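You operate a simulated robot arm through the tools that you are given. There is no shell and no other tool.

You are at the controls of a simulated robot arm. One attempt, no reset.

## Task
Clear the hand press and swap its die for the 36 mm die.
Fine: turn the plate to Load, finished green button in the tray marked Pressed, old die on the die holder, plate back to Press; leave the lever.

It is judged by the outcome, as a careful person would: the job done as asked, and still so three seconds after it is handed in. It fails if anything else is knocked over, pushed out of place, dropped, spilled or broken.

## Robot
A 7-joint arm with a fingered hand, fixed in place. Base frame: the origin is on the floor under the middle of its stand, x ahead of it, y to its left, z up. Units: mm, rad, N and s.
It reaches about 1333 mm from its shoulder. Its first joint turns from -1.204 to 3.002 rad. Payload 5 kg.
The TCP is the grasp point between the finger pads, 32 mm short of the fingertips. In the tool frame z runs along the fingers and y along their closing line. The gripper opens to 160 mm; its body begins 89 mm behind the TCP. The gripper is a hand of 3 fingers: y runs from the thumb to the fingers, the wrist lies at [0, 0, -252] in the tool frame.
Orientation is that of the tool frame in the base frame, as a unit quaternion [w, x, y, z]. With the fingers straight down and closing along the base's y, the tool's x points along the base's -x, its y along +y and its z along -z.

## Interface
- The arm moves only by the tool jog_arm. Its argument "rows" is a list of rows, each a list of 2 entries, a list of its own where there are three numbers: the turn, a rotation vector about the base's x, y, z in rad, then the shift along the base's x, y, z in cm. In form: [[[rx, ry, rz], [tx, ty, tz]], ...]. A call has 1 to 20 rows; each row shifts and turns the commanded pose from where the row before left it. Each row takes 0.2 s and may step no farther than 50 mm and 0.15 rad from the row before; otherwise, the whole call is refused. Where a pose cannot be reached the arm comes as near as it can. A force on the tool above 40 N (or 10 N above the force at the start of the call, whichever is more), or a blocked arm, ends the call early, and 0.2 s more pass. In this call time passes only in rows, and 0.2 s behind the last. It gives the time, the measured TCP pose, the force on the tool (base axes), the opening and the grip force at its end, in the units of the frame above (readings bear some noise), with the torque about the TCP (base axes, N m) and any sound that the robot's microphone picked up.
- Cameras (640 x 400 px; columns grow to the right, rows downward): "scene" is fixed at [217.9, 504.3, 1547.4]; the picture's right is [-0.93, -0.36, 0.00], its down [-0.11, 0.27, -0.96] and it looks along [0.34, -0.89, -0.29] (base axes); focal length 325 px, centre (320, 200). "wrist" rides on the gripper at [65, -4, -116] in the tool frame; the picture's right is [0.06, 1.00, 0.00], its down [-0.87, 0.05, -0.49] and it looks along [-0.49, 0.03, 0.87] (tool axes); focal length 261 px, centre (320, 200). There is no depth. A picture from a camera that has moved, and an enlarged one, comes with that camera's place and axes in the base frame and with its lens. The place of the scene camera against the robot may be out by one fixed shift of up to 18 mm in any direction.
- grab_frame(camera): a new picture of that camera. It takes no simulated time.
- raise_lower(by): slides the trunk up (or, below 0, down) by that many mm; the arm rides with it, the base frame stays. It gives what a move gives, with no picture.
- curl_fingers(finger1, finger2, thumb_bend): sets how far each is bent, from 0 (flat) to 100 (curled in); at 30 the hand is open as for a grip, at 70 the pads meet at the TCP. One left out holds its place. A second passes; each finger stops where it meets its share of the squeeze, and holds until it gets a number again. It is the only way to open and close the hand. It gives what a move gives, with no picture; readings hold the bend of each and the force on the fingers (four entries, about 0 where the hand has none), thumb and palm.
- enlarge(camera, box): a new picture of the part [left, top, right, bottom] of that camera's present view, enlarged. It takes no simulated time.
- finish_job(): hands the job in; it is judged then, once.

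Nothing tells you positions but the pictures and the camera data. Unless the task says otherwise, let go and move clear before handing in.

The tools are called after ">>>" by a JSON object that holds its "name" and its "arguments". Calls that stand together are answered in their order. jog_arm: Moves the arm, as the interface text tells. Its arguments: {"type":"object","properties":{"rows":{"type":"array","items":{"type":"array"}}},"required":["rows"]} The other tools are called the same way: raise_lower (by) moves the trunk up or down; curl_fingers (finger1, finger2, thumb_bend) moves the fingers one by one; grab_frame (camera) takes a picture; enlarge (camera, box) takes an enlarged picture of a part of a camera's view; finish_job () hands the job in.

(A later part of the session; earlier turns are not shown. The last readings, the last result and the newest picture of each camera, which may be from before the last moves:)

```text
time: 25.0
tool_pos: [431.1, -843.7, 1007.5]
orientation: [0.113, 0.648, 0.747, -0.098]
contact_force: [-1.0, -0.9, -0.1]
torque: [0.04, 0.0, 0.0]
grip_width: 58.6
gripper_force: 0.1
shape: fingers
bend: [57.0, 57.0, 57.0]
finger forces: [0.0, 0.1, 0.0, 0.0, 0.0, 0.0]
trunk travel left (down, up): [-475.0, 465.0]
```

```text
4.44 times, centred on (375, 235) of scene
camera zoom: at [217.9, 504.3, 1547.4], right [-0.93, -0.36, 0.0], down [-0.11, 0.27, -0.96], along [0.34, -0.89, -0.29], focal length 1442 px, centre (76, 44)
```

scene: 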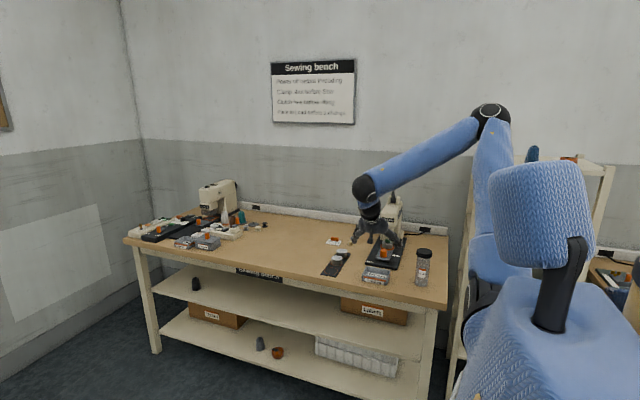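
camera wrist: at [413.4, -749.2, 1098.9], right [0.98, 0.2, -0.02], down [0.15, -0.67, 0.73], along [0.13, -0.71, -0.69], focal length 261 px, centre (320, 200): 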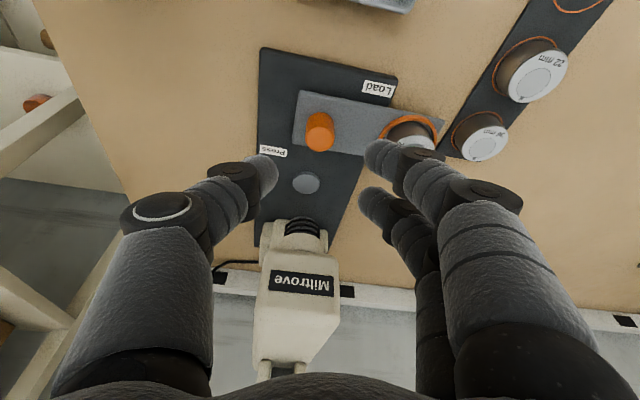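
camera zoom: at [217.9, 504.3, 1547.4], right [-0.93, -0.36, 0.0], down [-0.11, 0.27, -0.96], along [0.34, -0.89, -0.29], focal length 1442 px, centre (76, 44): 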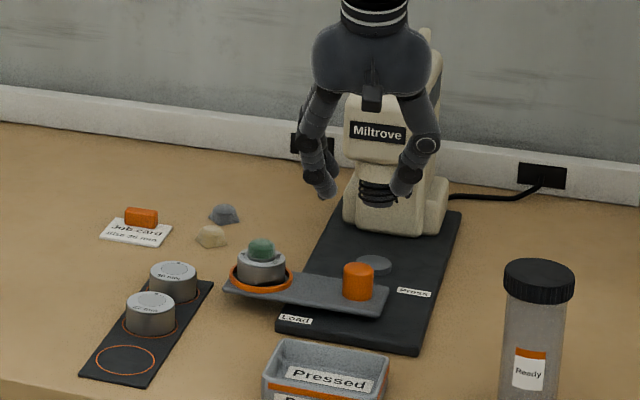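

The plate is at Load, with the nest near (532, -903). Next I'll pick up the green button, so I'm moving above the nest and zooming in to measure it.

>>> {"name": "jog_arm", "arguments": {"rows": [[[0, 0, -0.071], [3.4, -0.8, 0]], [[0, 0, -0.071], [3.4, -0.8, 0]], [[0, 0, 0], [3.4, -0.8, 0]]]}}

>>> {"name": "grab_frame", "arguments": {"camera": "wrist"}}

>>> {"name": "enlarge", "arguments": {"camera": "wrist", "box": [260, 40, 400, 180]}}

```text
time: 25.8
tool_pos: [531.8, -869.8, 1008.1]
orientation: [0.105, 0.7, 0.699, -0.106]
contact_force: [-0.1, 0.8, 0.0]
torque: [0.0, 0.03, 0.01]
grip_width: 58.8
gripper_force: 0.0
shape: fingers
bend: [57.0, 57.0, 57.0]
finger forces: [0.1, 0.0, 0.0, 0.0, 0.0, 0.0]
trunk travel left (down, up): [-475.0, 465.0]
```

```text
taken
camera wrist: at [528.9, -773.8, 1099.3], right [1.0, 0.06, -0.02], down [0.05, -0.69, 0.73], along [0.03, -0.73, -0.69], focal length 261 px, centre (320, 200)
```

wrist: 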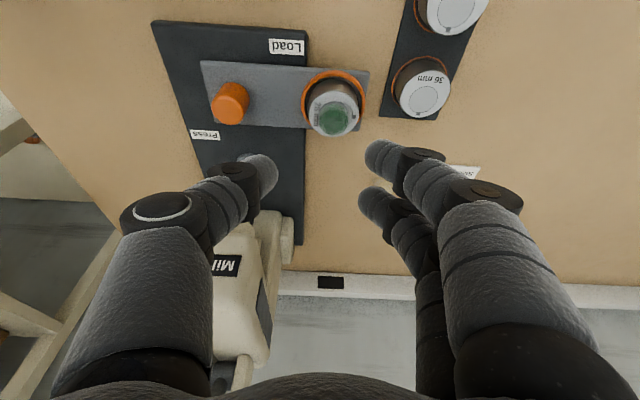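

```text
2.86 times, centred on (330, 110) of wrist
camera zoom: at [528.9, -773.8, 1099.3], right [1.0, 0.06, -0.02], down [0.05, -0.69, 0.73], along [0.03, -0.73, -0.69], focal length 745 px, centre (291, 457)
```

zoom: 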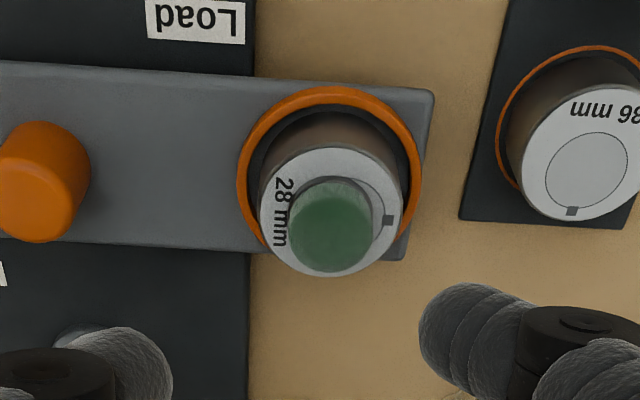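

The earlier heights look too high: new triangulation puts the holder top near z≈794 and the die tops near z≈829. I'll take two views from different x positions to pin down the heights.

>>> {"name": "jog_arm", "arguments": {"rows": [[[0, 0, 0], [-4, 1.0, 0]], [[0, 0, 0], [-4, 1.0, 0]]]}}

>>> {"name": "enlarge", "arguments": {"camera": "wrist", "box": [280, 20, 480, 180]}}

>>> {"name": "jog_arm", "arguments": {"rows": [[[0, 0, 0], [4.5, 0, 0]], [[0, 0, 0], [4.5, 0, 0]], [[0, 0, 0], [4.5, 0, 0]], [[0, 0, 0], [4.5, 0, 0]]]}}

>>> {"name": "enlarge", "arguments": {"camera": "wrist", "box": [200, 20, 400, 180]}}

```text
time: 26.4
tool_pos: [451.9, -846.9, 1008.9]
orientation: [0.105, 0.7, 0.698, -0.107]
contact_force: [-0.8, 0.6, 0.3]
torque: [0.03, -0.08, 0.01]
grip_width: 58.6
gripper_force: 0.1
shape: fingers
bend: [57.0, 57.0, 57.0]
finger forces: [0.0, 0.0, 0.0, 0.0, 0.0, 0.1]
trunk travel left (down, up): [-475.0, 465.0]
```

```text
2.50 times, centred on (380, 100) of wrist
camera zoom: at [447.7, -751.9, 1100.6], right [1.0, 0.06, -0.02], down [0.05, -0.69, 0.73], along [0.03, -0.73, -0.69], focal length 652 px, centre (170, 450)
```

zoom: 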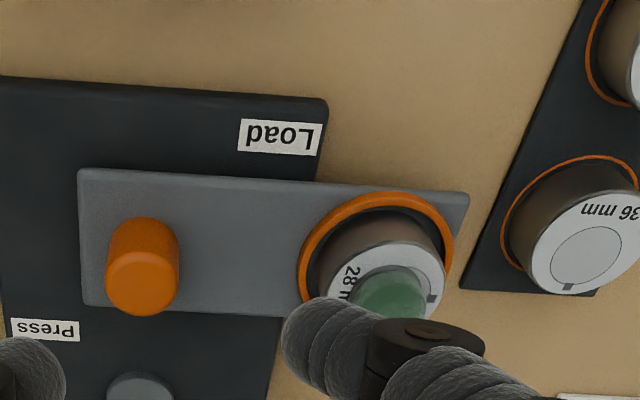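

```text
time: 27.4
tool_pos: [633.9, -848.8, 1007.2]
orientation: [0.105, 0.699, 0.699, -0.107]
contact_force: [0.6, -0.4, -1.3]
torque: [-0.01, 0.01, -0.01]
grip_width: 58.9
gripper_force: 0.1
shape: fingers
bend: [57.0, 57.0, 57.0]
finger forces: [0.0, 0.0, 0.1, 0.0, 0.1, 0.1]
trunk travel left (down, up): [-475.0, 465.0]
```

```text
2.50 times, centred on (300, 100) of wrist
camera zoom: at [630.0, -753.2, 1098.2], right [1.0, 0.06, -0.02], down [0.05, -0.69, 0.73], along [0.03, -0.73, -0.69], focal length 652 px, centre (370, 450)
```

zoom: 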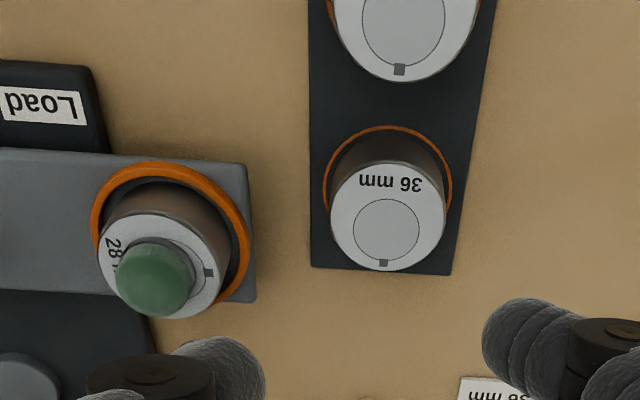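

Triangulated values so far:

| Item | x, y | Top z |
|---|---|---|
| Nest and 28 mm die | (546, -905) | 850 |
| Button | same | 862 |
| 36 mm die | (641, -888) | 832 |
| Press base | – | 814 |

I'll bring the hand upright above the button.

>>> {"name": "jog_arm", "arguments": {"rows": [[[0.15, 0, 0], [-2.93, -1.87, -1.0]], [[0.15, 0, 0], [-2.93, -1.87, -1.5]], [[0, 0, 0], [-2.93, -1.87, -2.0]]]}}

>>> {"name": "grab_frame", "arguments": {"camera": "wrist"}}

>>> {"name": "enlarge", "arguments": {"camera": "scene", "box": [330, 190, 420, 280]}}

```text
time: 28.2
tool_pos: [544.2, -906.5, 961.3]
orientation: [-0.001, 0.707, 0.707, 0.0]
contact_force: [-0.6, -0.3, -0.4]
torque: [0.01, 0.0, 0.0]
grip_width: 59.0
gripper_force: 0.0
shape: fingers
bend: [57.0, 57.0, 57.0]
finger forces: [0.1, 0.0, 0.0, 0.1, 0.1, 0.1]
trunk travel left (down, up): [-475.0, 465.0]
```

```text
taken
camera wrist: at [539.8, -841.2, 1077.0], right [1.0, 0.06, 0.0], down [0.05, -0.87, 0.49], along [0.03, -0.49, -0.87], focal length 261 px, centre (320, 200)
```

wrist: 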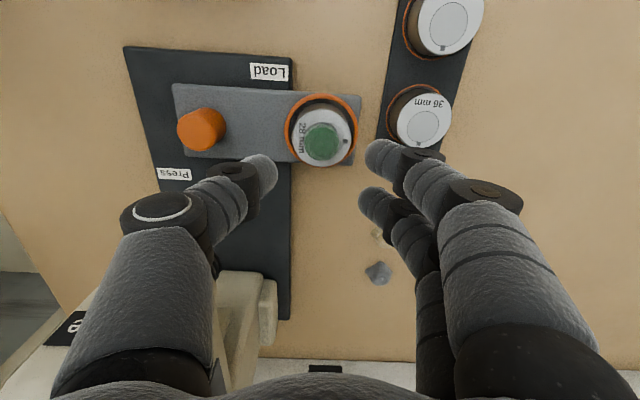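

```text
4.44 times, centred on (375, 235) of scene
camera zoom: at [217.9, 504.3, 1547.4], right [-0.93, -0.36, 0.0], down [-0.11, 0.27, -0.96], along [0.34, -0.89, -0.29], focal length 1442 px, centre (76, 44)
```

zoom: 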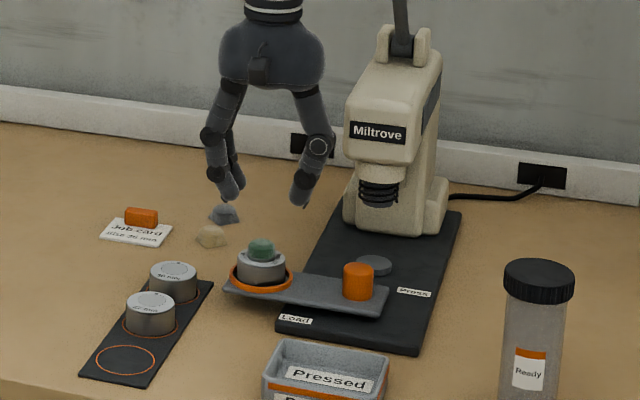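

The camera puts the button at (546, -906), matching the hand position. I'll lower until the fingertips are beside the button and still above the die's top face.

>>> {"name": "jog_arm", "arguments": {"rows": [[[0, 0, 0], [0.15, 0.03, -3]], [[0, 0, 0], [0, 0, -2.5]], [[0, 0, 0], [0, 0, -1.6]]]}}

>>> {"name": "grab_frame", "arguments": {"camera": "wrist"}}

>>> {"name": "enlarge", "arguments": {"camera": "scene", "box": [345, 205, 405, 265]}}

```text
time: 29.0
tool_pos: [545.4, -904.9, 890.3]
orientation: [-0.001, 0.707, 0.707, -0.001]
contact_force: [-0.5, -0.5, -0.6]
torque: [0.03, 0.02, -0.01]
grip_width: 58.8
gripper_force: 0.1
shape: fingers
bend: [57.0, 57.0, 57.0]
finger forces: [0.0, 0.0, 0.0, 0.1, 0.0, 0.1]
trunk travel left (down, up): [-475.0, 465.0]
```

```text
taken
camera wrist: at [541.7, -839.3, 1005.7], right [1.0, 0.06, 0.0], down [0.05, -0.87, 0.49], along [0.03, -0.49, -0.87], focal length 261 px, centre (320, 200)
```

wrist: 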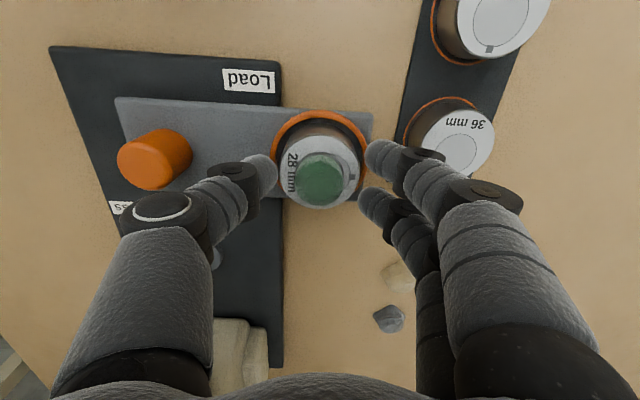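

```text
6.67 times, centred on (375, 235) of scene
camera zoom: at [217.9, 504.3, 1547.4], right [-0.93, -0.36, 0.0], down [-0.11, 0.27, -0.96], along [0.34, -0.89, -0.29], focal length 2164 px, centre (-47, -33)
```

zoom: 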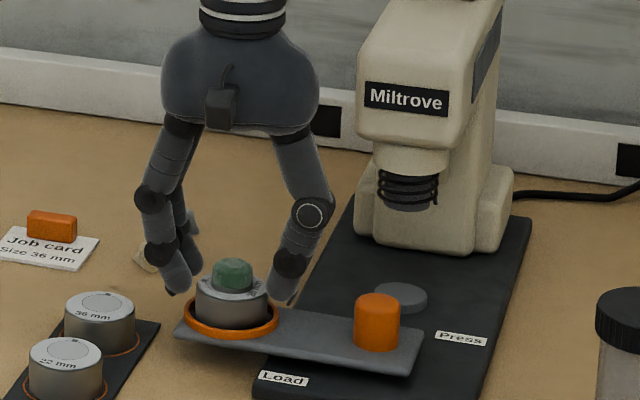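

In the scene view the fingertips look lower than planned, near the die's upper side. I'll check closely before closing.

>>> {"name": "enlarge", "arguments": {"camera": "scene", "box": [350, 225, 390, 250]}}

>>> {"name": "enlarge", "arguments": {"camera": "wrist", "box": [230, 100, 410, 230]}}

```text
16.00 times, centred on (370, 238) of scene
camera zoom: at [217.9, 504.3, 1547.4], right [-0.93, -0.36, 0.0], down [-0.11, 0.27, -0.96], along [0.34, -0.89, -0.29], focal length 5193 px, centre (-480, -400)
```

zoom: 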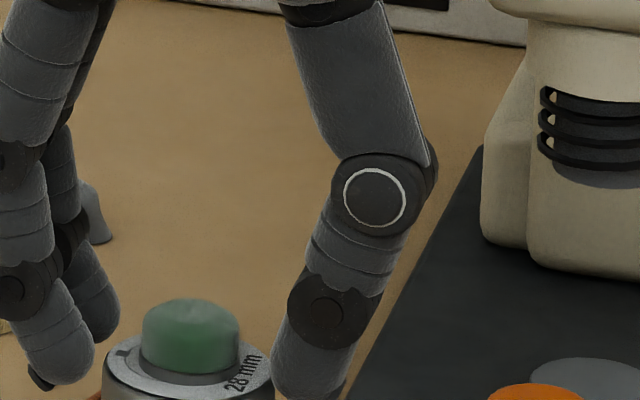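

```text
3.08 times, centred on (320, 165) of wrist
camera zoom: at [541.7, -839.3, 1005.7], right [1.0, 0.06, 0.0], down [0.05, -0.87, 0.49], along [0.03, -0.49, -0.87], focal length 802 px, centre (320, 308)
```

zoom: 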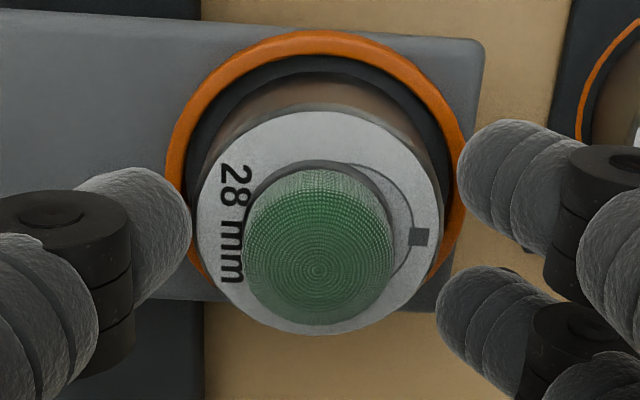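

>>> {"name": "enlarge", "arguments": {"camera": "scene", "box": [350, 232, 390, 257]}}

```text
16.00 times, centred on (370, 244) of scene
camera zoom: at [217.9, 504.3, 1547.4], right [-0.93, -0.36, 0.0], down [-0.11, 0.27, -0.96], along [0.34, -0.89, -0.29], focal length 5193 px, centre (-480, -512)
```

zoom: 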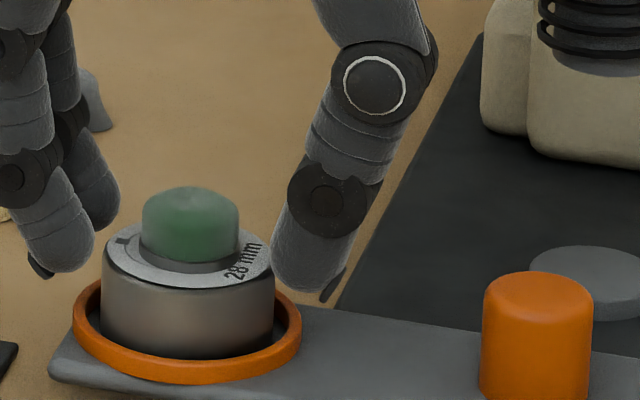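

The fingertips are about 6 mm below the die's top face. I'll raise the hand 10 mm, pre-close without touching, and check again.

>>> {"name": "jog_arm", "arguments": {"rows": [[[0, 0, 0], [0.05, -0.1, 1.0]]]}}

>>> {"name": "curl_fingers", "arguments": {"finger1": 62, "finger2": 62, "thumb_bend": 62}}

>>> {"name": "enlarge", "arguments": {"camera": "scene", "box": [350, 232, 390, 257]}}

>>> {"name": "enlarge", "arguments": {"camera": "wrist", "box": [230, 100, 410, 230]}}

```text
time: 29.4
tool_pos: [546.4, -903.8, 900.8]
orientation: [-0.001, 0.707, 0.707, -0.001]
contact_force: [-0.1, -0.3, 0.3]
torque: [-0.01, 0.03, -0.03]
grip_width: 58.9
gripper_force: 0.1
shape: fingers
bend: [57.0, 57.0, 57.0]
finger forces: [0.0, 0.0, 0.1, 0.0, 0.0, 0.1]
trunk travel left (down, up): [-475.0, 465.0]
```

```text
time: 30.4
tool_pos: [547.0, -904.3, 901.3]
orientation: [-0.001, 0.707, 0.707, 0.0]
contact_force: [-0.3, -0.1, 0.1]
torque: [0.0, 0.01, 0.01]
grip_width: 40.5
gripper_force: 0.0
shape: fingers
bend: [62.0, 62.0, 62.0]
finger forces: [0.0, 0.0, 0.1, 0.0, 0.0, 0.0]
trunk travel left (down, up): [-475.0, 465.0]
```

```text
16.00 times, centred on (370, 244) of scene
camera zoom: at [217.9, 504.3, 1547.4], right [-0.93, -0.36, 0.0], down [-0.11, 0.27, -0.96], along [0.34, -0.89, -0.29], focal length 5193 px, centre (-480, -512)
```

zoom: 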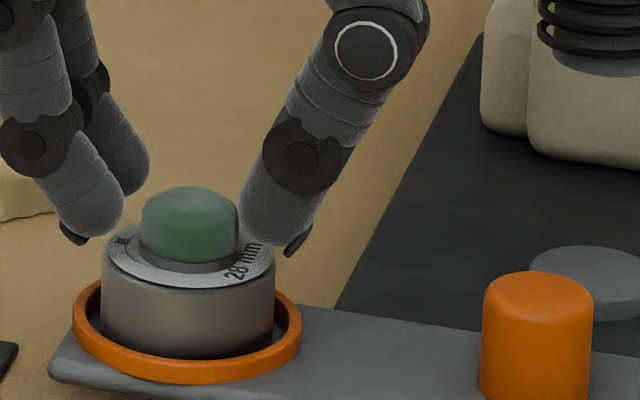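

```text
3.08 times, centred on (320, 165) of wrist
camera zoom: at [542.3, -839.6, 1017.0], right [1.0, 0.06, 0.0], down [0.05, -0.87, 0.49], along [0.03, -0.49, -0.87], focal length 802 px, centre (320, 308)
```

zoom: 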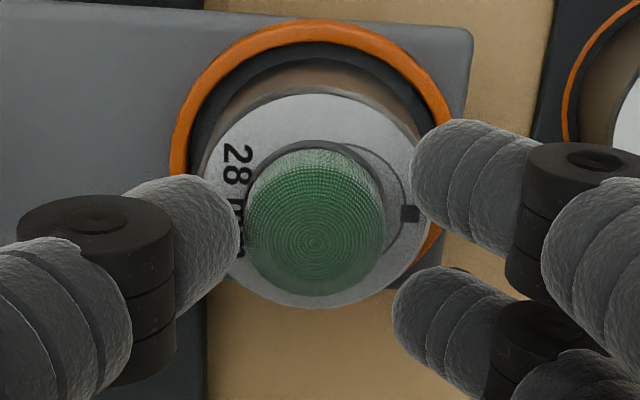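

At this bend the tips are about 6 mm above the die face, and they rise slightly as they close. I'll lower 5 mm and squeeze the button.

>>> {"name": "jog_arm", "arguments": {"rows": [[[0, 0, 0], [-0.1, -0.05, -0.5]]]}}

>>> {"name": "curl_fingers", "arguments": {"finger1": 72, "finger2": 72, "thumb_bend": 72}}

>>> {"name": "enlarge", "arguments": {"camera": "scene", "box": [350, 232, 390, 257]}}

>>> {"name": "enlarge", "arguments": {"camera": "wrist", "box": [230, 100, 410, 230]}}

```text
time: 30.8
tool_pos: [546.7, -904.4, 896.1]
orientation: [-0.001, 0.707, 0.707, 0.001]
contact_force: [-0.1, -0.7, 0.3]
torque: [0.0, 0.0, 0.0]
grip_width: 40.5
gripper_force: 0.1
shape: fingers
bend: [62.0, 62.0, 62.0]
finger forces: [0.0, 0.0, 0.0, 0.1, 0.1, 0.1]
trunk travel left (down, up): [-475.0, 465.0]
```

```text
time: 31.8
tool_pos: [546.6, -904.1, 896.5]
orientation: [0.001, 0.707, 0.707, 0.0]
contact_force: [-0.1, 0.1, 0.5]
torque: [-0.04, 0.0, 0.01]
grip_width: 25.9
gripper_force: 12.6
shape: fingers
bend: [69.0, 69.0, 68.0]
finger forces: [6.2, 6.4, 0.1, 0.1, 13.2, 0.1]
trunk travel left (down, up): [-475.0, 465.0]
```

```text
16.00 times, centred on (370, 244) of scene
camera zoom: at [217.9, 504.3, 1547.4], right [-0.93, -0.36, 0.0], down [-0.11, 0.27, -0.96], along [0.34, -0.89, -0.29], focal length 5193 px, centre (-480, -512)
```

zoom: 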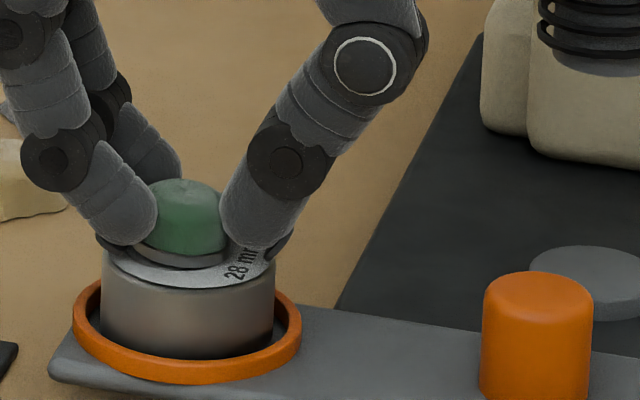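

```text
3.08 times, centred on (320, 165) of wrist
camera zoom: at [541.9, -841.0, 1011.7], right [1.0, 0.06, 0.0], down [0.05, -0.87, 0.49], along [0.03, -0.49, -0.87], focal length 802 px, centre (320, 308)
```

zoom: 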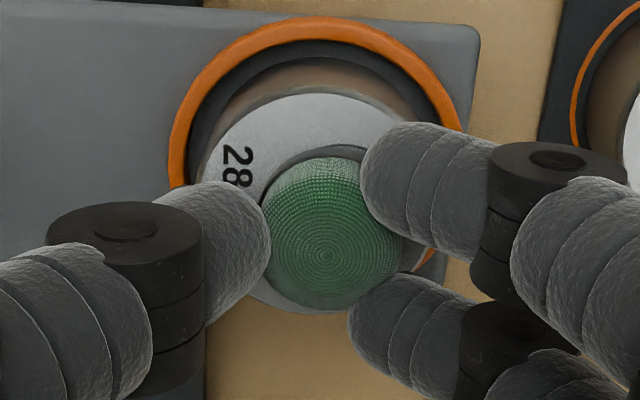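

The button is held at about 13 N by all three fingers. I'll lift slowly and check it comes along.

>>> {"name": "jog_arm", "arguments": {"rows": [[[0, 0, 0], [0, 0, 0.5]], [[0, 0, 0], [0, 0, 0.7]], [[0, 0, 0], [0, 0, 1.0]]]}}

>>> {"name": "enlarge", "arguments": {"camera": "scene", "box": [350, 222, 390, 257]}}

>>> {"name": "enlarge", "arguments": {"camera": "wrist", "box": [230, 100, 410, 230]}}

```text
time: 32.6
tool_pos: [546.0, -906.0, 919.8]
orientation: [0.0, 0.707, 0.707, 0.0]
contact_force: [-0.8, 0.9, -0.3]
torque: [0.0, 0.01, 0.04]
grip_width: 26.1
gripper_force: 13.3
shape: fingers
bend: [69.0, 69.0, 68.0]
finger forces: [6.3, 6.3, 0.0, 0.1, 13.2, 0.0]
trunk travel left (down, up): [-475.0, 465.0]
```

```text
11.43 times, centred on (370, 240) of scene
camera zoom: at [217.9, 504.3, 1547.4], right [-0.93, -0.36, 0.0], down [-0.11, 0.27, -0.96], along [0.34, -0.89, -0.29], focal length 3709 px, centre (-251, -251)
```

zoom: 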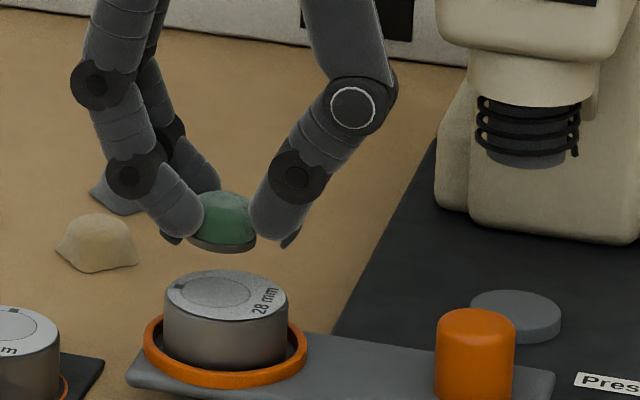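

```text
3.08 times, centred on (320, 165) of wrist
camera zoom: at [542.6, -840.9, 1035.2], right [1.0, 0.06, 0.0], down [0.05, -0.87, 0.49], along [0.03, -0.49, -0.87], focal length 802 px, centre (320, 308)
```

zoom: 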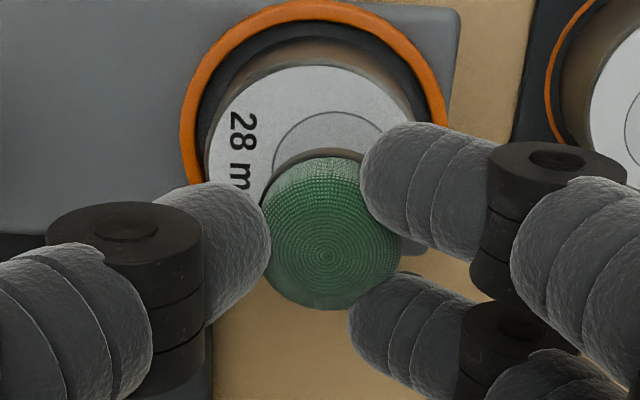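

The button is clear of the die. I'll carry it high over to the Pressed tray near (440, -750).

>>> {"name": "jog_arm", "arguments": {"rows": [[[0, 0, 0], [0, 0, 2.5]], [[0, 0, 0], [0, 0.5, 3]], [[0, 0, 0], [-2.0, 2.5, 1]], [[0, 0, 0], [-2.1, 3.1, 0]], [[0, 0, 0], [-2.1, 3.1, 0]], [[0, 0, 0], [-2.1, 3.1, 0]], [[0, 0, 0], [-2.1, 3.1, 0]]]}}

>>> {"name": "grab_frame", "arguments": {"camera": "wrist"}}

>>> {"name": "enlarge", "arguments": {"camera": "scene", "box": [345, 200, 425, 290]}}

```text
time: 34.2
tool_pos: [442.0, -749.8, 984.0]
orientation: [-0.001, 0.707, 0.707, -0.001]
contact_force: [-0.7, -0.7, -0.3]
torque: [-0.03, -0.04, 0.02]
grip_width: 25.9
gripper_force: 12.7
shape: fingers
bend: [69.0, 69.0, 68.0]
finger forces: [6.4, 6.5, 0.1, 0.0, 12.9, 0.0]
trunk travel left (down, up): [-475.0, 465.0]
```

```text
taken
camera wrist: at [437.1, -685.5, 1099.1], right [1.0, 0.06, 0.0], down [0.05, -0.87, 0.49], along [0.03, -0.49, -0.87], focal length 261 px, centre (320, 200)
```

wrist: 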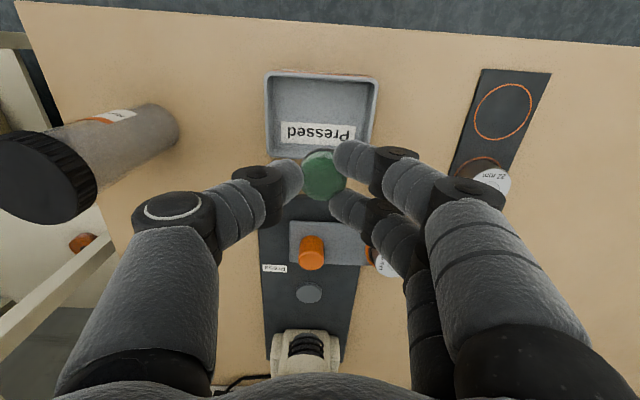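

```text
4.44 times, centred on (385, 245) of scene
camera zoom: at [217.9, 504.3, 1547.4], right [-0.93, -0.36, 0.0], down [-0.11, 0.27, -0.96], along [0.34, -0.89, -0.29], focal length 1442 px, centre (31, 0)
```

zoom: 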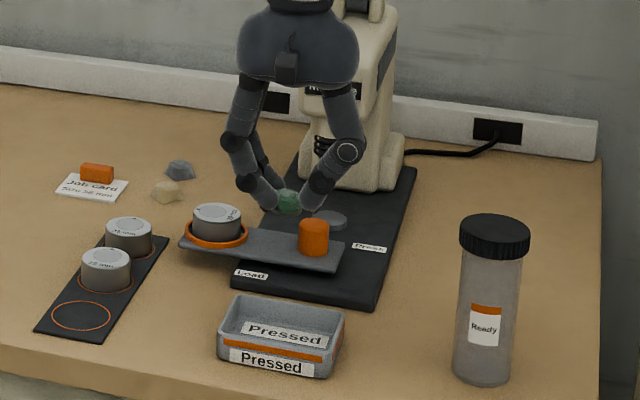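

The tray spans roughly x 385–495, y -704 to -789, centre (440, -747). I'll lower the button into it in stages.

>>> {"name": "jog_arm", "arguments": {"rows": [[[0, 0, 0], [-0.15, 0.25, -4]], [[0, 0, 0], [0, 0, -4]], [[0, 0, 0], [0, 0, -3]], [[0, 0, 0], [0, 0, -1.8]]]}}

>>> {"name": "grab_frame", "arguments": {"camera": "wrist"}}

>>> {"name": "enlarge", "arguments": {"camera": "scene", "box": [350, 240, 410, 290]}}

```text
time: 35.2
tool_pos: [438.6, -748.0, 854.8]
orientation: [0.0, 0.707, 0.708, 0.0]
contact_force: [0.5, 0.1, -0.5]
torque: [0.0, 0.0, 0.0]
grip_width: 25.6
gripper_force: 13.5
shape: fingers
bend: [69.0, 69.0, 68.0]
finger forces: [6.9, 6.9, 0.0, 0.1, 12.9, 0.1]
trunk travel left (down, up): [-475.0, 465.0]
```

```text
taken
camera wrist: at [435.4, -684.6, 971.2], right [1.0, 0.06, 0.0], down [0.05, -0.87, 0.49], along [0.03, -0.49, -0.87], focal length 261 px, centre (320, 200)
```

wrist: 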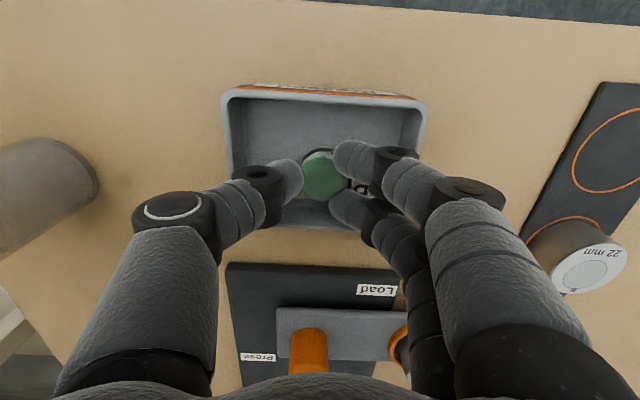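

```text
8.00 times, centred on (380, 265) of scene
camera zoom: at [217.9, 504.3, 1547.4], right [-0.93, -0.36, 0.0], down [-0.11, 0.27, -0.96], along [0.34, -0.89, -0.29], focal length 2596 px, centre (-160, -320)
```

zoom: 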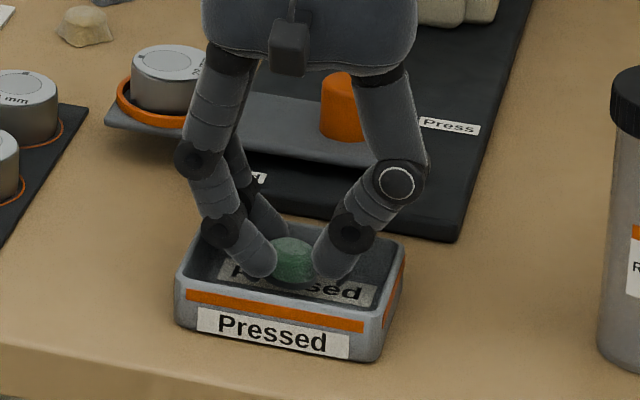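

The button is inside the tray and close to the floor. I'll ease it down a few millimetres at a time until contact.

>>> {"name": "jog_arm", "arguments": {"rows": [[[0, 0, 0], [0.05, 0, -0.4]], [[0, 0, 0], [0, 0, -0.3]]]}}

>>> {"name": "enlarge", "arguments": {"camera": "scene", "box": [360, 250, 400, 280]}}

>>> {"name": "enlarge", "arguments": {"camera": "wrist", "box": [210, 70, 440, 250]}}

```text
time: 35.8
tool_pos: [440.7, -748.2, 848.9]
orientation: [0.0, 0.707, 0.708, 0.0]
contact_force: [0.4, 0.2, -0.8]
torque: [-0.02, 0.02, -0.03]
grip_width: 25.6
gripper_force: 13.1
shape: fingers
bend: [69.0, 69.0, 68.0]
finger forces: [6.9, 6.9, 0.1, 0.0, 12.9, 0.0]
trunk travel left (down, up): [-475.0, 465.0]
```

```text
13.33 times, centred on (380, 265) of scene
camera zoom: at [217.9, 504.3, 1547.4], right [-0.93, -0.36, 0.0], down [-0.11, 0.27, -0.96], along [0.34, -0.89, -0.29], focal length 4328 px, centre (-480, -667)
```

zoom: 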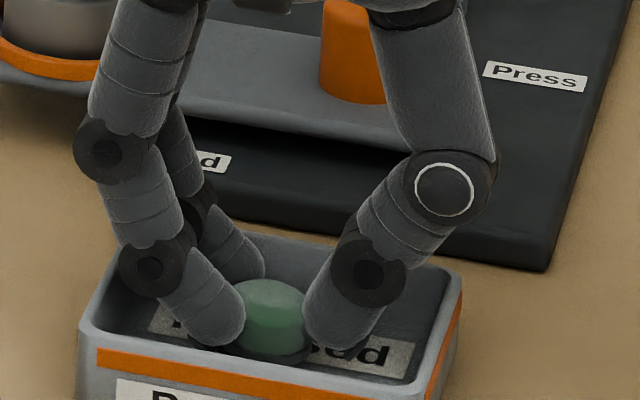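

```text
2.22 times, centred on (325, 160) of wrist
camera zoom: at [436.2, -684.6, 964.9], right [1.0, 0.06, 0.0], down [0.05, -0.87, 0.49], along [0.03, -0.49, -0.87], focal length 579 px, centre (309, 289)
```

zoom: 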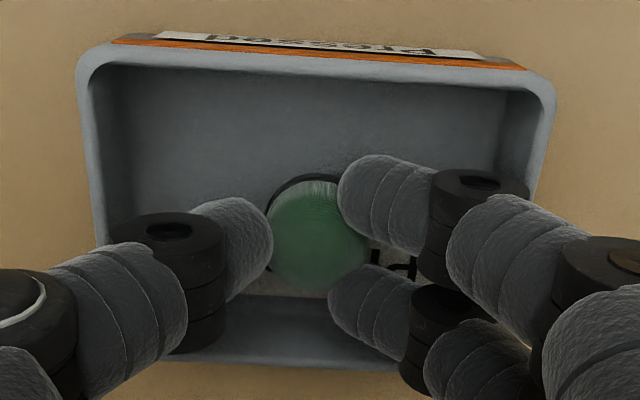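

>>> {"name": "jog_arm", "arguments": {"rows": [[[0, 0, 0], [0, 0.1, -0.3]]]}}

>>> {"name": "jog_arm", "arguments": {"rows": [[[0, 0, 0], [0, 0.1, -0.2]]]}}

>>> {"name": "enlarge", "arguments": {"camera": "scene", "box": [360, 250, 400, 280]}}

```text
time: 36.2
tool_pos: [439.5, -748.2, 847.0]
orientation: [0.0, 0.707, 0.707, -0.001]
contact_force: [0.5, 0.2, 0.8]
torque: [0.02, 0.0, 0.01]
grip_width: 25.5
gripper_force: 13.5
shape: fingers
bend: [69.0, 69.0, 68.0]
finger forces: [6.8, 6.9, 0.0, 0.0, 12.9, 0.0]
trunk travel left (down, up): [-475.0, 465.0]
```

```text
time: 36.6
tool_pos: [440.3, -746.7, 843.9]
orientation: [0.0, 0.707, 0.708, 0.0]
contact_force: [0.3, 0.7, -0.3]
torque: [0.0, 0.0, 0.01]
grip_width: 25.5
gripper_force: 12.9
shape: fingers
bend: [69.0, 69.0, 68.0]
finger forces: [6.8, 6.9, 0.1, 0.1, 13.0, 0.0]
trunk travel left (down, up): [-475.0, 465.0]
```

```text
13.33 times, centred on (380, 265) of scene
camera zoom: at [217.9, 504.3, 1547.4], right [-0.93, -0.36, 0.0], down [-0.11, 0.27, -0.96], along [0.34, -0.89, -0.29], focal length 4328 px, centre (-480, -667)
```

zoom: 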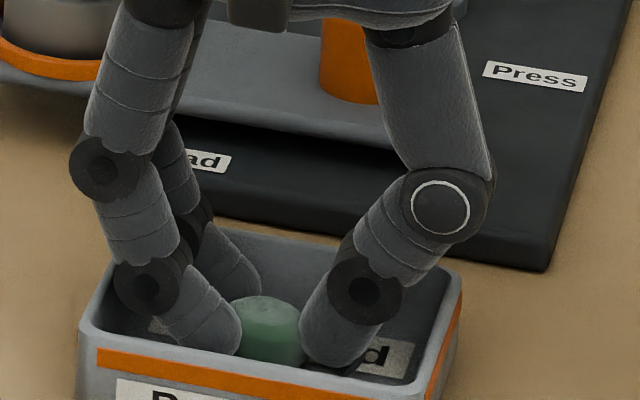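

>>> {"name": "jog_arm", "arguments": {"rows": [[[0, 0, 0], [0, 0, -0.25]]]}}

>>> {"name": "jog_arm", "arguments": {"rows": [[[0, 0, 0], [0, 0, -0.25]]]}}

>>> {"name": "enlarge", "arguments": {"camera": "wrist", "box": [210, 70, 440, 250]}}

>>> {"name": "enlarge", "arguments": {"camera": "scene", "box": [360, 250, 400, 280]}}

```text
time: 37.0
tool_pos: [441.2, -746.8, 841.9]
orientation: [0.0, 0.707, 0.707, 0.0]
contact_force: [0.2, -0.8, 3.8]
torque: [-0.03, 0.05, -0.04]
grip_width: 25.9
gripper_force: 14.6
shape: fingers
bend: [69.0, 69.0, 68.0]
finger forces: [7.2, 7.5, 0.0, 0.1, 14.3, 0.0]
trunk travel left (down, up): [-475.0, 465.0]
```

```text
time: 37.4
tool_pos: [441.6, -746.7, 839.7]
orientation: [0.001, 0.708, 0.707, 0.001]
contact_force: [-0.7, 0.8, 16.5]
torque: [-0.05, 0.11, -0.01]
grip_width: 25.7
gripper_force: 17.4
shape: fingers
bend: [70.0, 70.0, 69.0]
finger forces: [8.7, 8.9, 0.0, 0.0, 17.8, 0.0]
trunk travel left (down, up): [-475.0, 465.0]
```

```text
2.22 times, centred on (325, 160) of wrist
camera zoom: at [436.9, -682.2, 955.9], right [1.0, 0.06, 0.0], down [0.05, -0.87, 0.49], along [0.03, -0.49, -0.87], focal length 579 px, centre (309, 289)
```

zoom: 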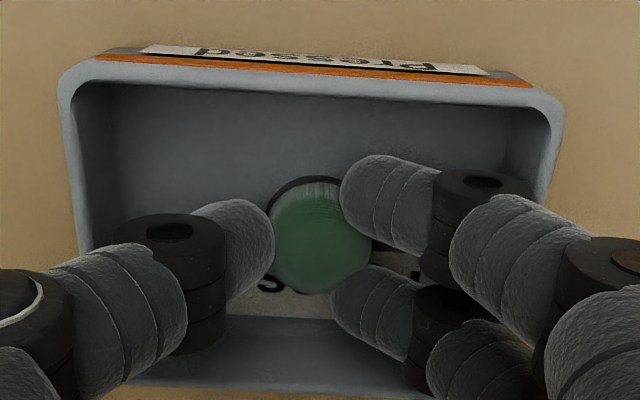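

```text
13.33 times, centred on (380, 265) of scene
camera zoom: at [217.9, 504.3, 1547.4], right [-0.93, -0.36, 0.0], down [-0.11, 0.27, -0.96], along [0.34, -0.89, -0.29], focal length 4328 px, centre (-480, -667)
```

zoom: 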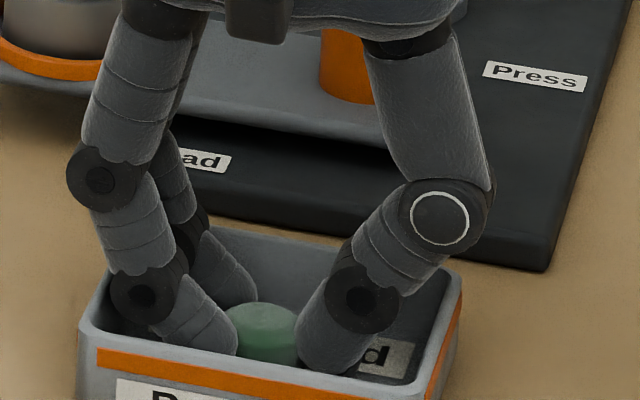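

The button is on the tray floor. I'll ease off the pressure and open the fingers just enough to let go.

>>> {"name": "jog_arm", "arguments": {"rows": [[[0, 0, 0], [-0.1, 0, 0.3]]]}}

>>> {"name": "curl_fingers", "arguments": {"finger1": 65, "finger2": 65, "thumb_bend": 65}}

>>> {"name": "enlarge", "arguments": {"camera": "wrist", "box": [210, 70, 440, 250]}}

```text
time: 37.8
tool_pos: [441.3, -746.6, 841.3]
orientation: [0.0, 0.707, 0.707, -0.001]
contact_force: [2.4, 0.4, 5.5]
torque: [-0.01, -0.04, 0.02]
grip_width: 25.4
gripper_force: 14.6
shape: fingers
bend: [70.0, 70.0, 69.0]
finger forces: [8.1, 8.5, 0.0, 0.0, 13.6, 0.0]
trunk travel left (down, up): [-475.0, 465.0]
```

```text
time: 38.8
tool_pos: [440.3, -747.5, 842.1]
orientation: [0.001, 0.707, 0.707, 0.0]
contact_force: [-0.2, 0.7, 0.7]
torque: [0.01, 0.0, -0.03]
grip_width: 30.1
gripper_force: 0.7
shape: fingers
bend: [65.0, 65.0, 65.0]
finger forces: [1.0, 0.6, 0.0, 0.1, 0.6, 0.0]
trunk travel left (down, up): [-475.0, 465.0]
```

```text
2.22 times, centred on (325, 160) of wrist
camera zoom: at [436.1, -682.7, 957.1], right [1.0, 0.06, 0.0], down [0.05, -0.87, 0.49], along [0.03, -0.49, -0.87], focal length 579 px, centre (309, 289)
```

zoom: 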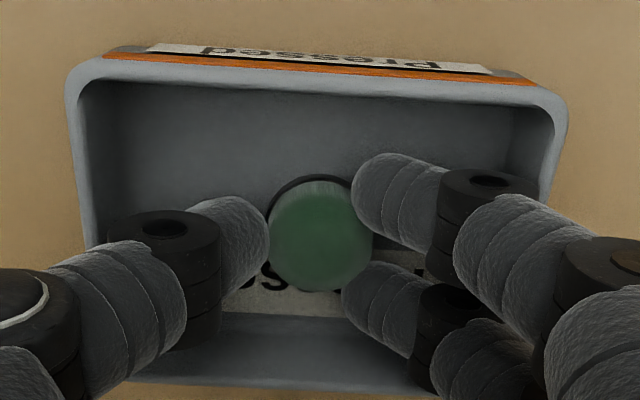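

>>> {"name": "curl_fingers", "arguments": {"finger1": 62, "finger2": 62, "thumb_bend": 62}}

>>> {"name": "enlarge", "arguments": {"camera": "wrist", "box": [210, 70, 440, 250]}}

```text
time: 39.8
tool_pos: [440.0, -746.9, 842.3]
orientation: [0.0, 0.707, 0.707, 0.0]
contact_force: [1.2, -1.0, 6.9]
torque: [-0.04, -0.01, -0.03]
grip_width: 37.2
gripper_force: 3.0
shape: fingers
bend: [62.0, 62.0, 63.0]
finger forces: [1.5, 1.5, 0.0, 0.0, 3.9, 0.0]
trunk travel left (down, up): [-475.0, 465.0]
```

```text
2.22 times, centred on (325, 160) of wrist
camera zoom: at [436.1, -682.6, 957.6], right [1.0, 0.06, 0.0], down [0.05, -0.87, 0.49], along [0.03, -0.49, -0.87], focal length 579 px, centre (309, 289)
```

zoom: 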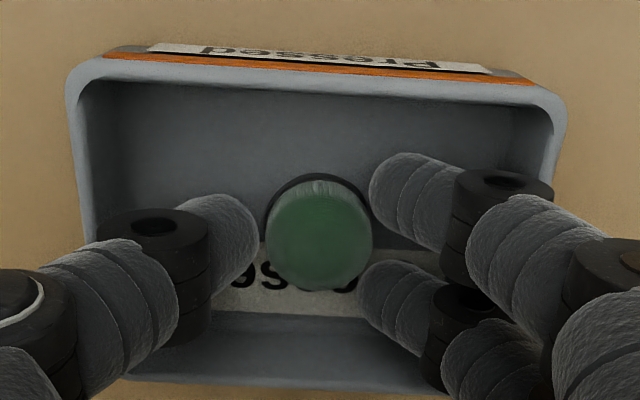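

The button is free on the tray floor, and the opening fingertips are just brushing the floor. I'll lift straight up slowly.

>>> {"name": "jog_arm", "arguments": {"rows": [[[0, 0, 0], [0, 0, 0.5]], [[0, 0, 0], [0, 0, 1.0]], [[0, 0, 0], [0, 0, 2.0]], [[0, 0, 0], [0, 0, 4.0]], [[0, 0, 0], [0, 0, 4.0]]]}}

>>> {"name": "grab_frame", "arguments": {"camera": "wrist"}}

>>> {"name": "enlarge", "arguments": {"camera": "scene", "box": [320, 200, 440, 290]}}

```text
time: 41.0
tool_pos: [438.1, -748.9, 957.6]
orientation: [0.001, 0.707, 0.707, 0.0]
contact_force: [-0.4, -0.5, 0.4]
torque: [-0.03, -0.01, 0.02]
grip_width: 39.5
gripper_force: 0.1
shape: fingers
bend: [62.0, 62.0, 62.0]
finger forces: [0.0, 0.0, 0.0, 0.0, 0.0, 0.0]
trunk travel left (down, up): [-475.0, 465.0]
```

```text
taken
camera wrist: at [433.8, -683.9, 1072.4], right [1.0, 0.06, 0.0], down [0.05, -0.87, 0.49], along [0.03, -0.49, -0.87], focal length 261 px, centre (320, 200)
```

wrist: 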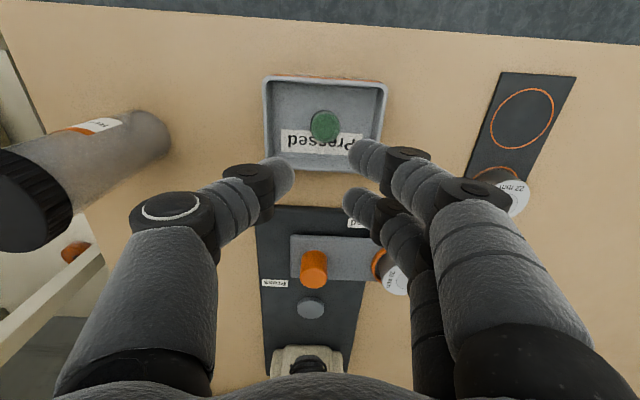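

```text
4.44 times, centred on (380, 245) of scene
camera zoom: at [217.9, 504.3, 1547.4], right [-0.93, -0.36, 0.0], down [-0.11, 0.27, -0.96], along [0.34, -0.89, -0.29], focal length 1442 px, centre (53, 0)
```

zoom: 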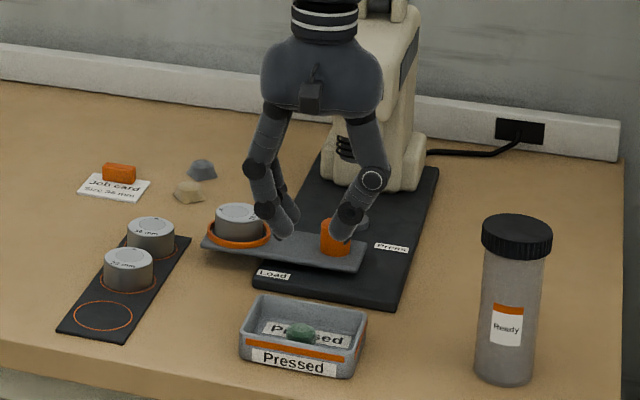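

The button lies in the Pressed tray. Next is the old 28 mm die, so I'll open wider and return above the nest.

>>> {"name": "curl_fingers", "arguments": {"finger1": 54, "finger2": 54, "thumb_bend": 54}}

>>> {"name": "jog_arm", "arguments": {"rows": [[[0, 0, 0], [2.2, -3.1, 0.5]], [[0, 0, 0], [2.2, -3.1, 0]], [[0, 0, 0], [2.2, -3.1, 0]], [[0, 0, 0], [2.1, -3.1, 0]], [[0, 0, 0], [2.1, -3.2, 0]]]}}

>>> {"name": "grab_frame", "arguments": {"camera": "wrist"}}

>>> {"name": "enlarge", "arguments": {"camera": "wrist", "box": [250, 70, 390, 190]}}

```text
time: 42.0
tool_pos: [438.0, -749.1, 956.2]
orientation: [0.001, 0.707, 0.707, 0.0]
contact_force: [-0.7, 0.1, 0.2]
torque: [-0.01, 0.02, -0.03]
grip_width: 70.5
gripper_force: 0.1
shape: fingers
bend: [54.0, 54.0, 54.0]
finger forces: [0.0, 0.0, 0.0, 0.0, 0.0, 0.0]
trunk travel left (down, up): [-475.0, 465.0]
```

```text
time: 43.2
tool_pos: [547.3, -904.5, 961.4]
orientation: [0.0, 0.708, 0.707, 0.0]
contact_force: [0.0, -0.3, 0.2]
torque: [0.01, 0.01, 0.0]
grip_width: 70.7
gripper_force: 0.2
shape: fingers
bend: [54.0, 54.0, 54.0]
finger forces: [0.1, 0.0, 0.1, 0.0, 0.1, 0.1]
trunk travel left (down, up): [-475.0, 465.0]
```

```text
taken
camera wrist: at [543.5, -840.4, 1076.6], right [1.0, 0.06, 0.0], down [0.05, -0.87, 0.49], along [0.03, -0.49, -0.87], focal length 261 px, centre (320, 200)
```

wrist: 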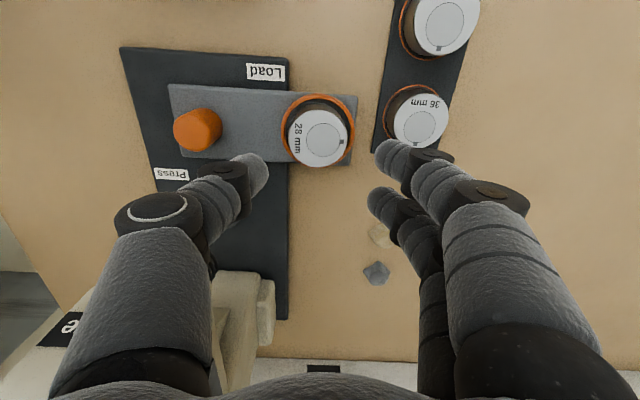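

```text
3.33 times, centred on (320, 130) of wrist
camera zoom: at [543.5, -840.4, 1076.6], right [1.0, 0.06, 0.0], down [0.05, -0.87, 0.49], along [0.03, -0.49, -0.87], focal length 869 px, centre (320, 433)
```

zoom: 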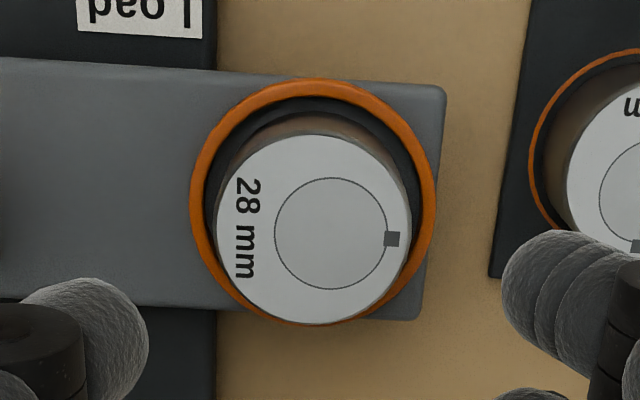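

The die is about 52 mm across in a ring of about 61 mm inner diameter, centred at (545.6, -905.5). I'll lower around it, keeping the tips above the ring's rim.

>>> {"name": "jog_arm", "arguments": {"rows": [[[0, 0, 0], [-0.15, -0.1, -3]], [[0, 0, 0], [0, 0, -2.7]], [[0, 0, 0], [0, 0, -2.0]]]}}

>>> {"name": "enlarge", "arguments": {"camera": "scene", "box": [345, 225, 395, 260]}}

>>> {"name": "enlarge", "arguments": {"camera": "wrist", "box": [220, 80, 420, 230]}}

```text
time: 44.0
tool_pos: [547.6, -903.8, 884.9]
orientation: [-0.001, 0.707, 0.707, 0.0]
contact_force: [0.4, -0.1, -0.5]
torque: [0.01, 0.01, -0.02]
grip_width: 70.5
gripper_force: 0.1
shape: fingers
bend: [54.0, 54.0, 54.0]
finger forces: [0.0, 0.1, 0.0, 0.0, 0.1, 0.1]
trunk travel left (down, up): [-475.0, 465.0]
```

```text
11.43 times, centred on (370, 242) of scene
camera zoom: at [217.9, 504.3, 1547.4], right [-0.93, -0.36, 0.0], down [-0.11, 0.27, -0.96], along [0.34, -0.89, -0.29], focal length 3709 px, centre (-251, -286)
```

zoom: 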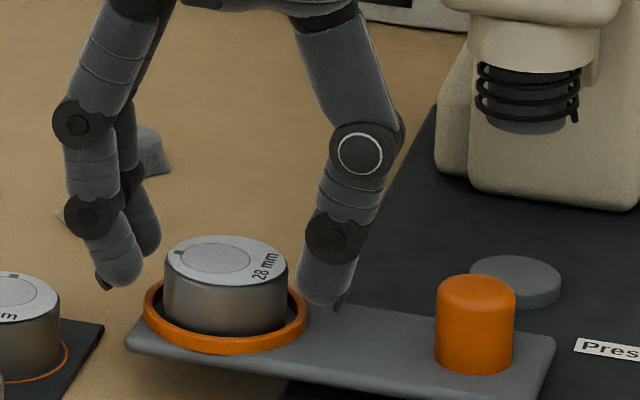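

```text
2.67 times, centred on (320, 155) of wrist
camera zoom: at [542.5, -839.8, 999.6], right [1.0, 0.06, 0.0], down [0.05, -0.87, 0.49], along [0.03, -0.49, -0.87], focal length 695 px, centre (320, 320)
```

zoom: 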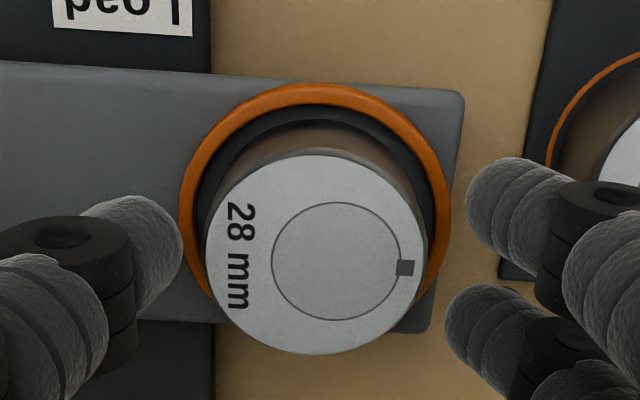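

The fingertips are about 12 mm below the die's top with rim clearance left. I'll go 4 mm lower and close on the die.

>>> {"name": "jog_arm", "arguments": {"rows": [[[0, 0, 0], [0, -0.05, -0.4]]]}}

>>> {"name": "curl_fingers", "arguments": {"finger1": 68, "finger2": 68, "thumb_bend": 68}}

>>> {"name": "enlarge", "arguments": {"camera": "scene", "box": [345, 225, 395, 260]}}

>>> {"name": "enlarge", "arguments": {"camera": "wrist", "box": [220, 80, 420, 230]}}

```text
time: 44.4
tool_pos: [547.3, -905.0, 879.0]
orientation: [0.0, 0.707, 0.707, 0.001]
contact_force: [0.7, -0.7, 0.9]
torque: [-0.02, 0.03, -0.01]
grip_width: 70.5
gripper_force: 0.1
shape: fingers
bend: [54.0, 54.0, 54.0]
finger forces: [0.0, 0.1, 0.1, 0.1, 0.0, 0.0]
trunk travel left (down, up): [-475.0, 465.0]
```

```text
time: 45.4
tool_pos: [546.8, -903.6, 880.6]
orientation: [0.0, 0.707, 0.707, 0.0]
contact_force: [0.9, 0.9, -0.1]
torque: [-0.01, 0.01, -0.02]
grip_width: 50.1
gripper_force: 16.2
shape: fingers
bend: [61.0, 61.0, 63.0]
finger forces: [7.9, 8.0, 0.0, 0.1, 16.1, 0.1]
trunk travel left (down, up): [-475.0, 465.0]
```

```text
11.43 times, centred on (370, 242) of scene
camera zoom: at [217.9, 504.3, 1547.4], right [-0.93, -0.36, 0.0], down [-0.11, 0.27, -0.96], along [0.34, -0.89, -0.29], focal length 3709 px, centre (-251, -286)
```

zoom: 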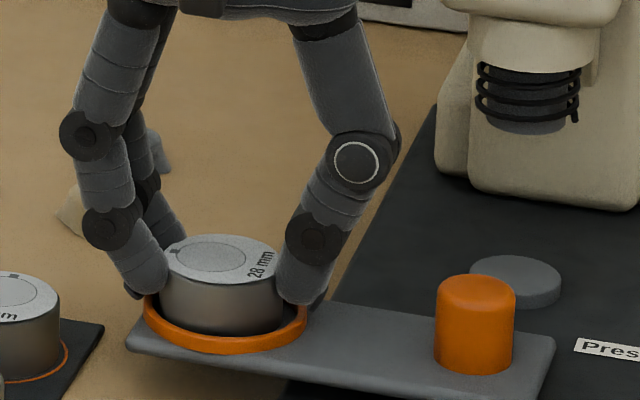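

```text
2.67 times, centred on (320, 155) of wrist
camera zoom: at [542.6, -840.1, 995.8], right [1.0, 0.06, 0.0], down [0.05, -0.87, 0.49], along [0.03, -0.49, -0.87], focal length 695 px, centre (320, 320)
```

zoom: 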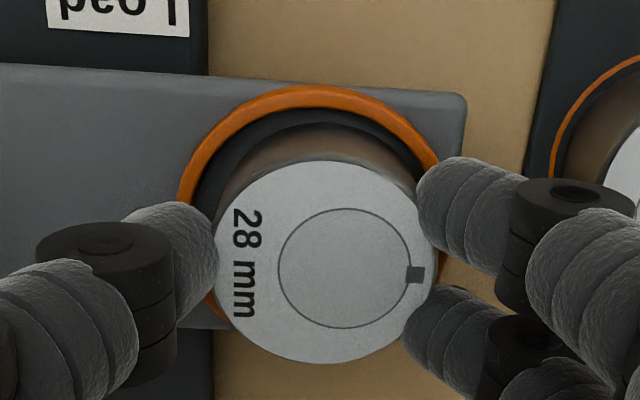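

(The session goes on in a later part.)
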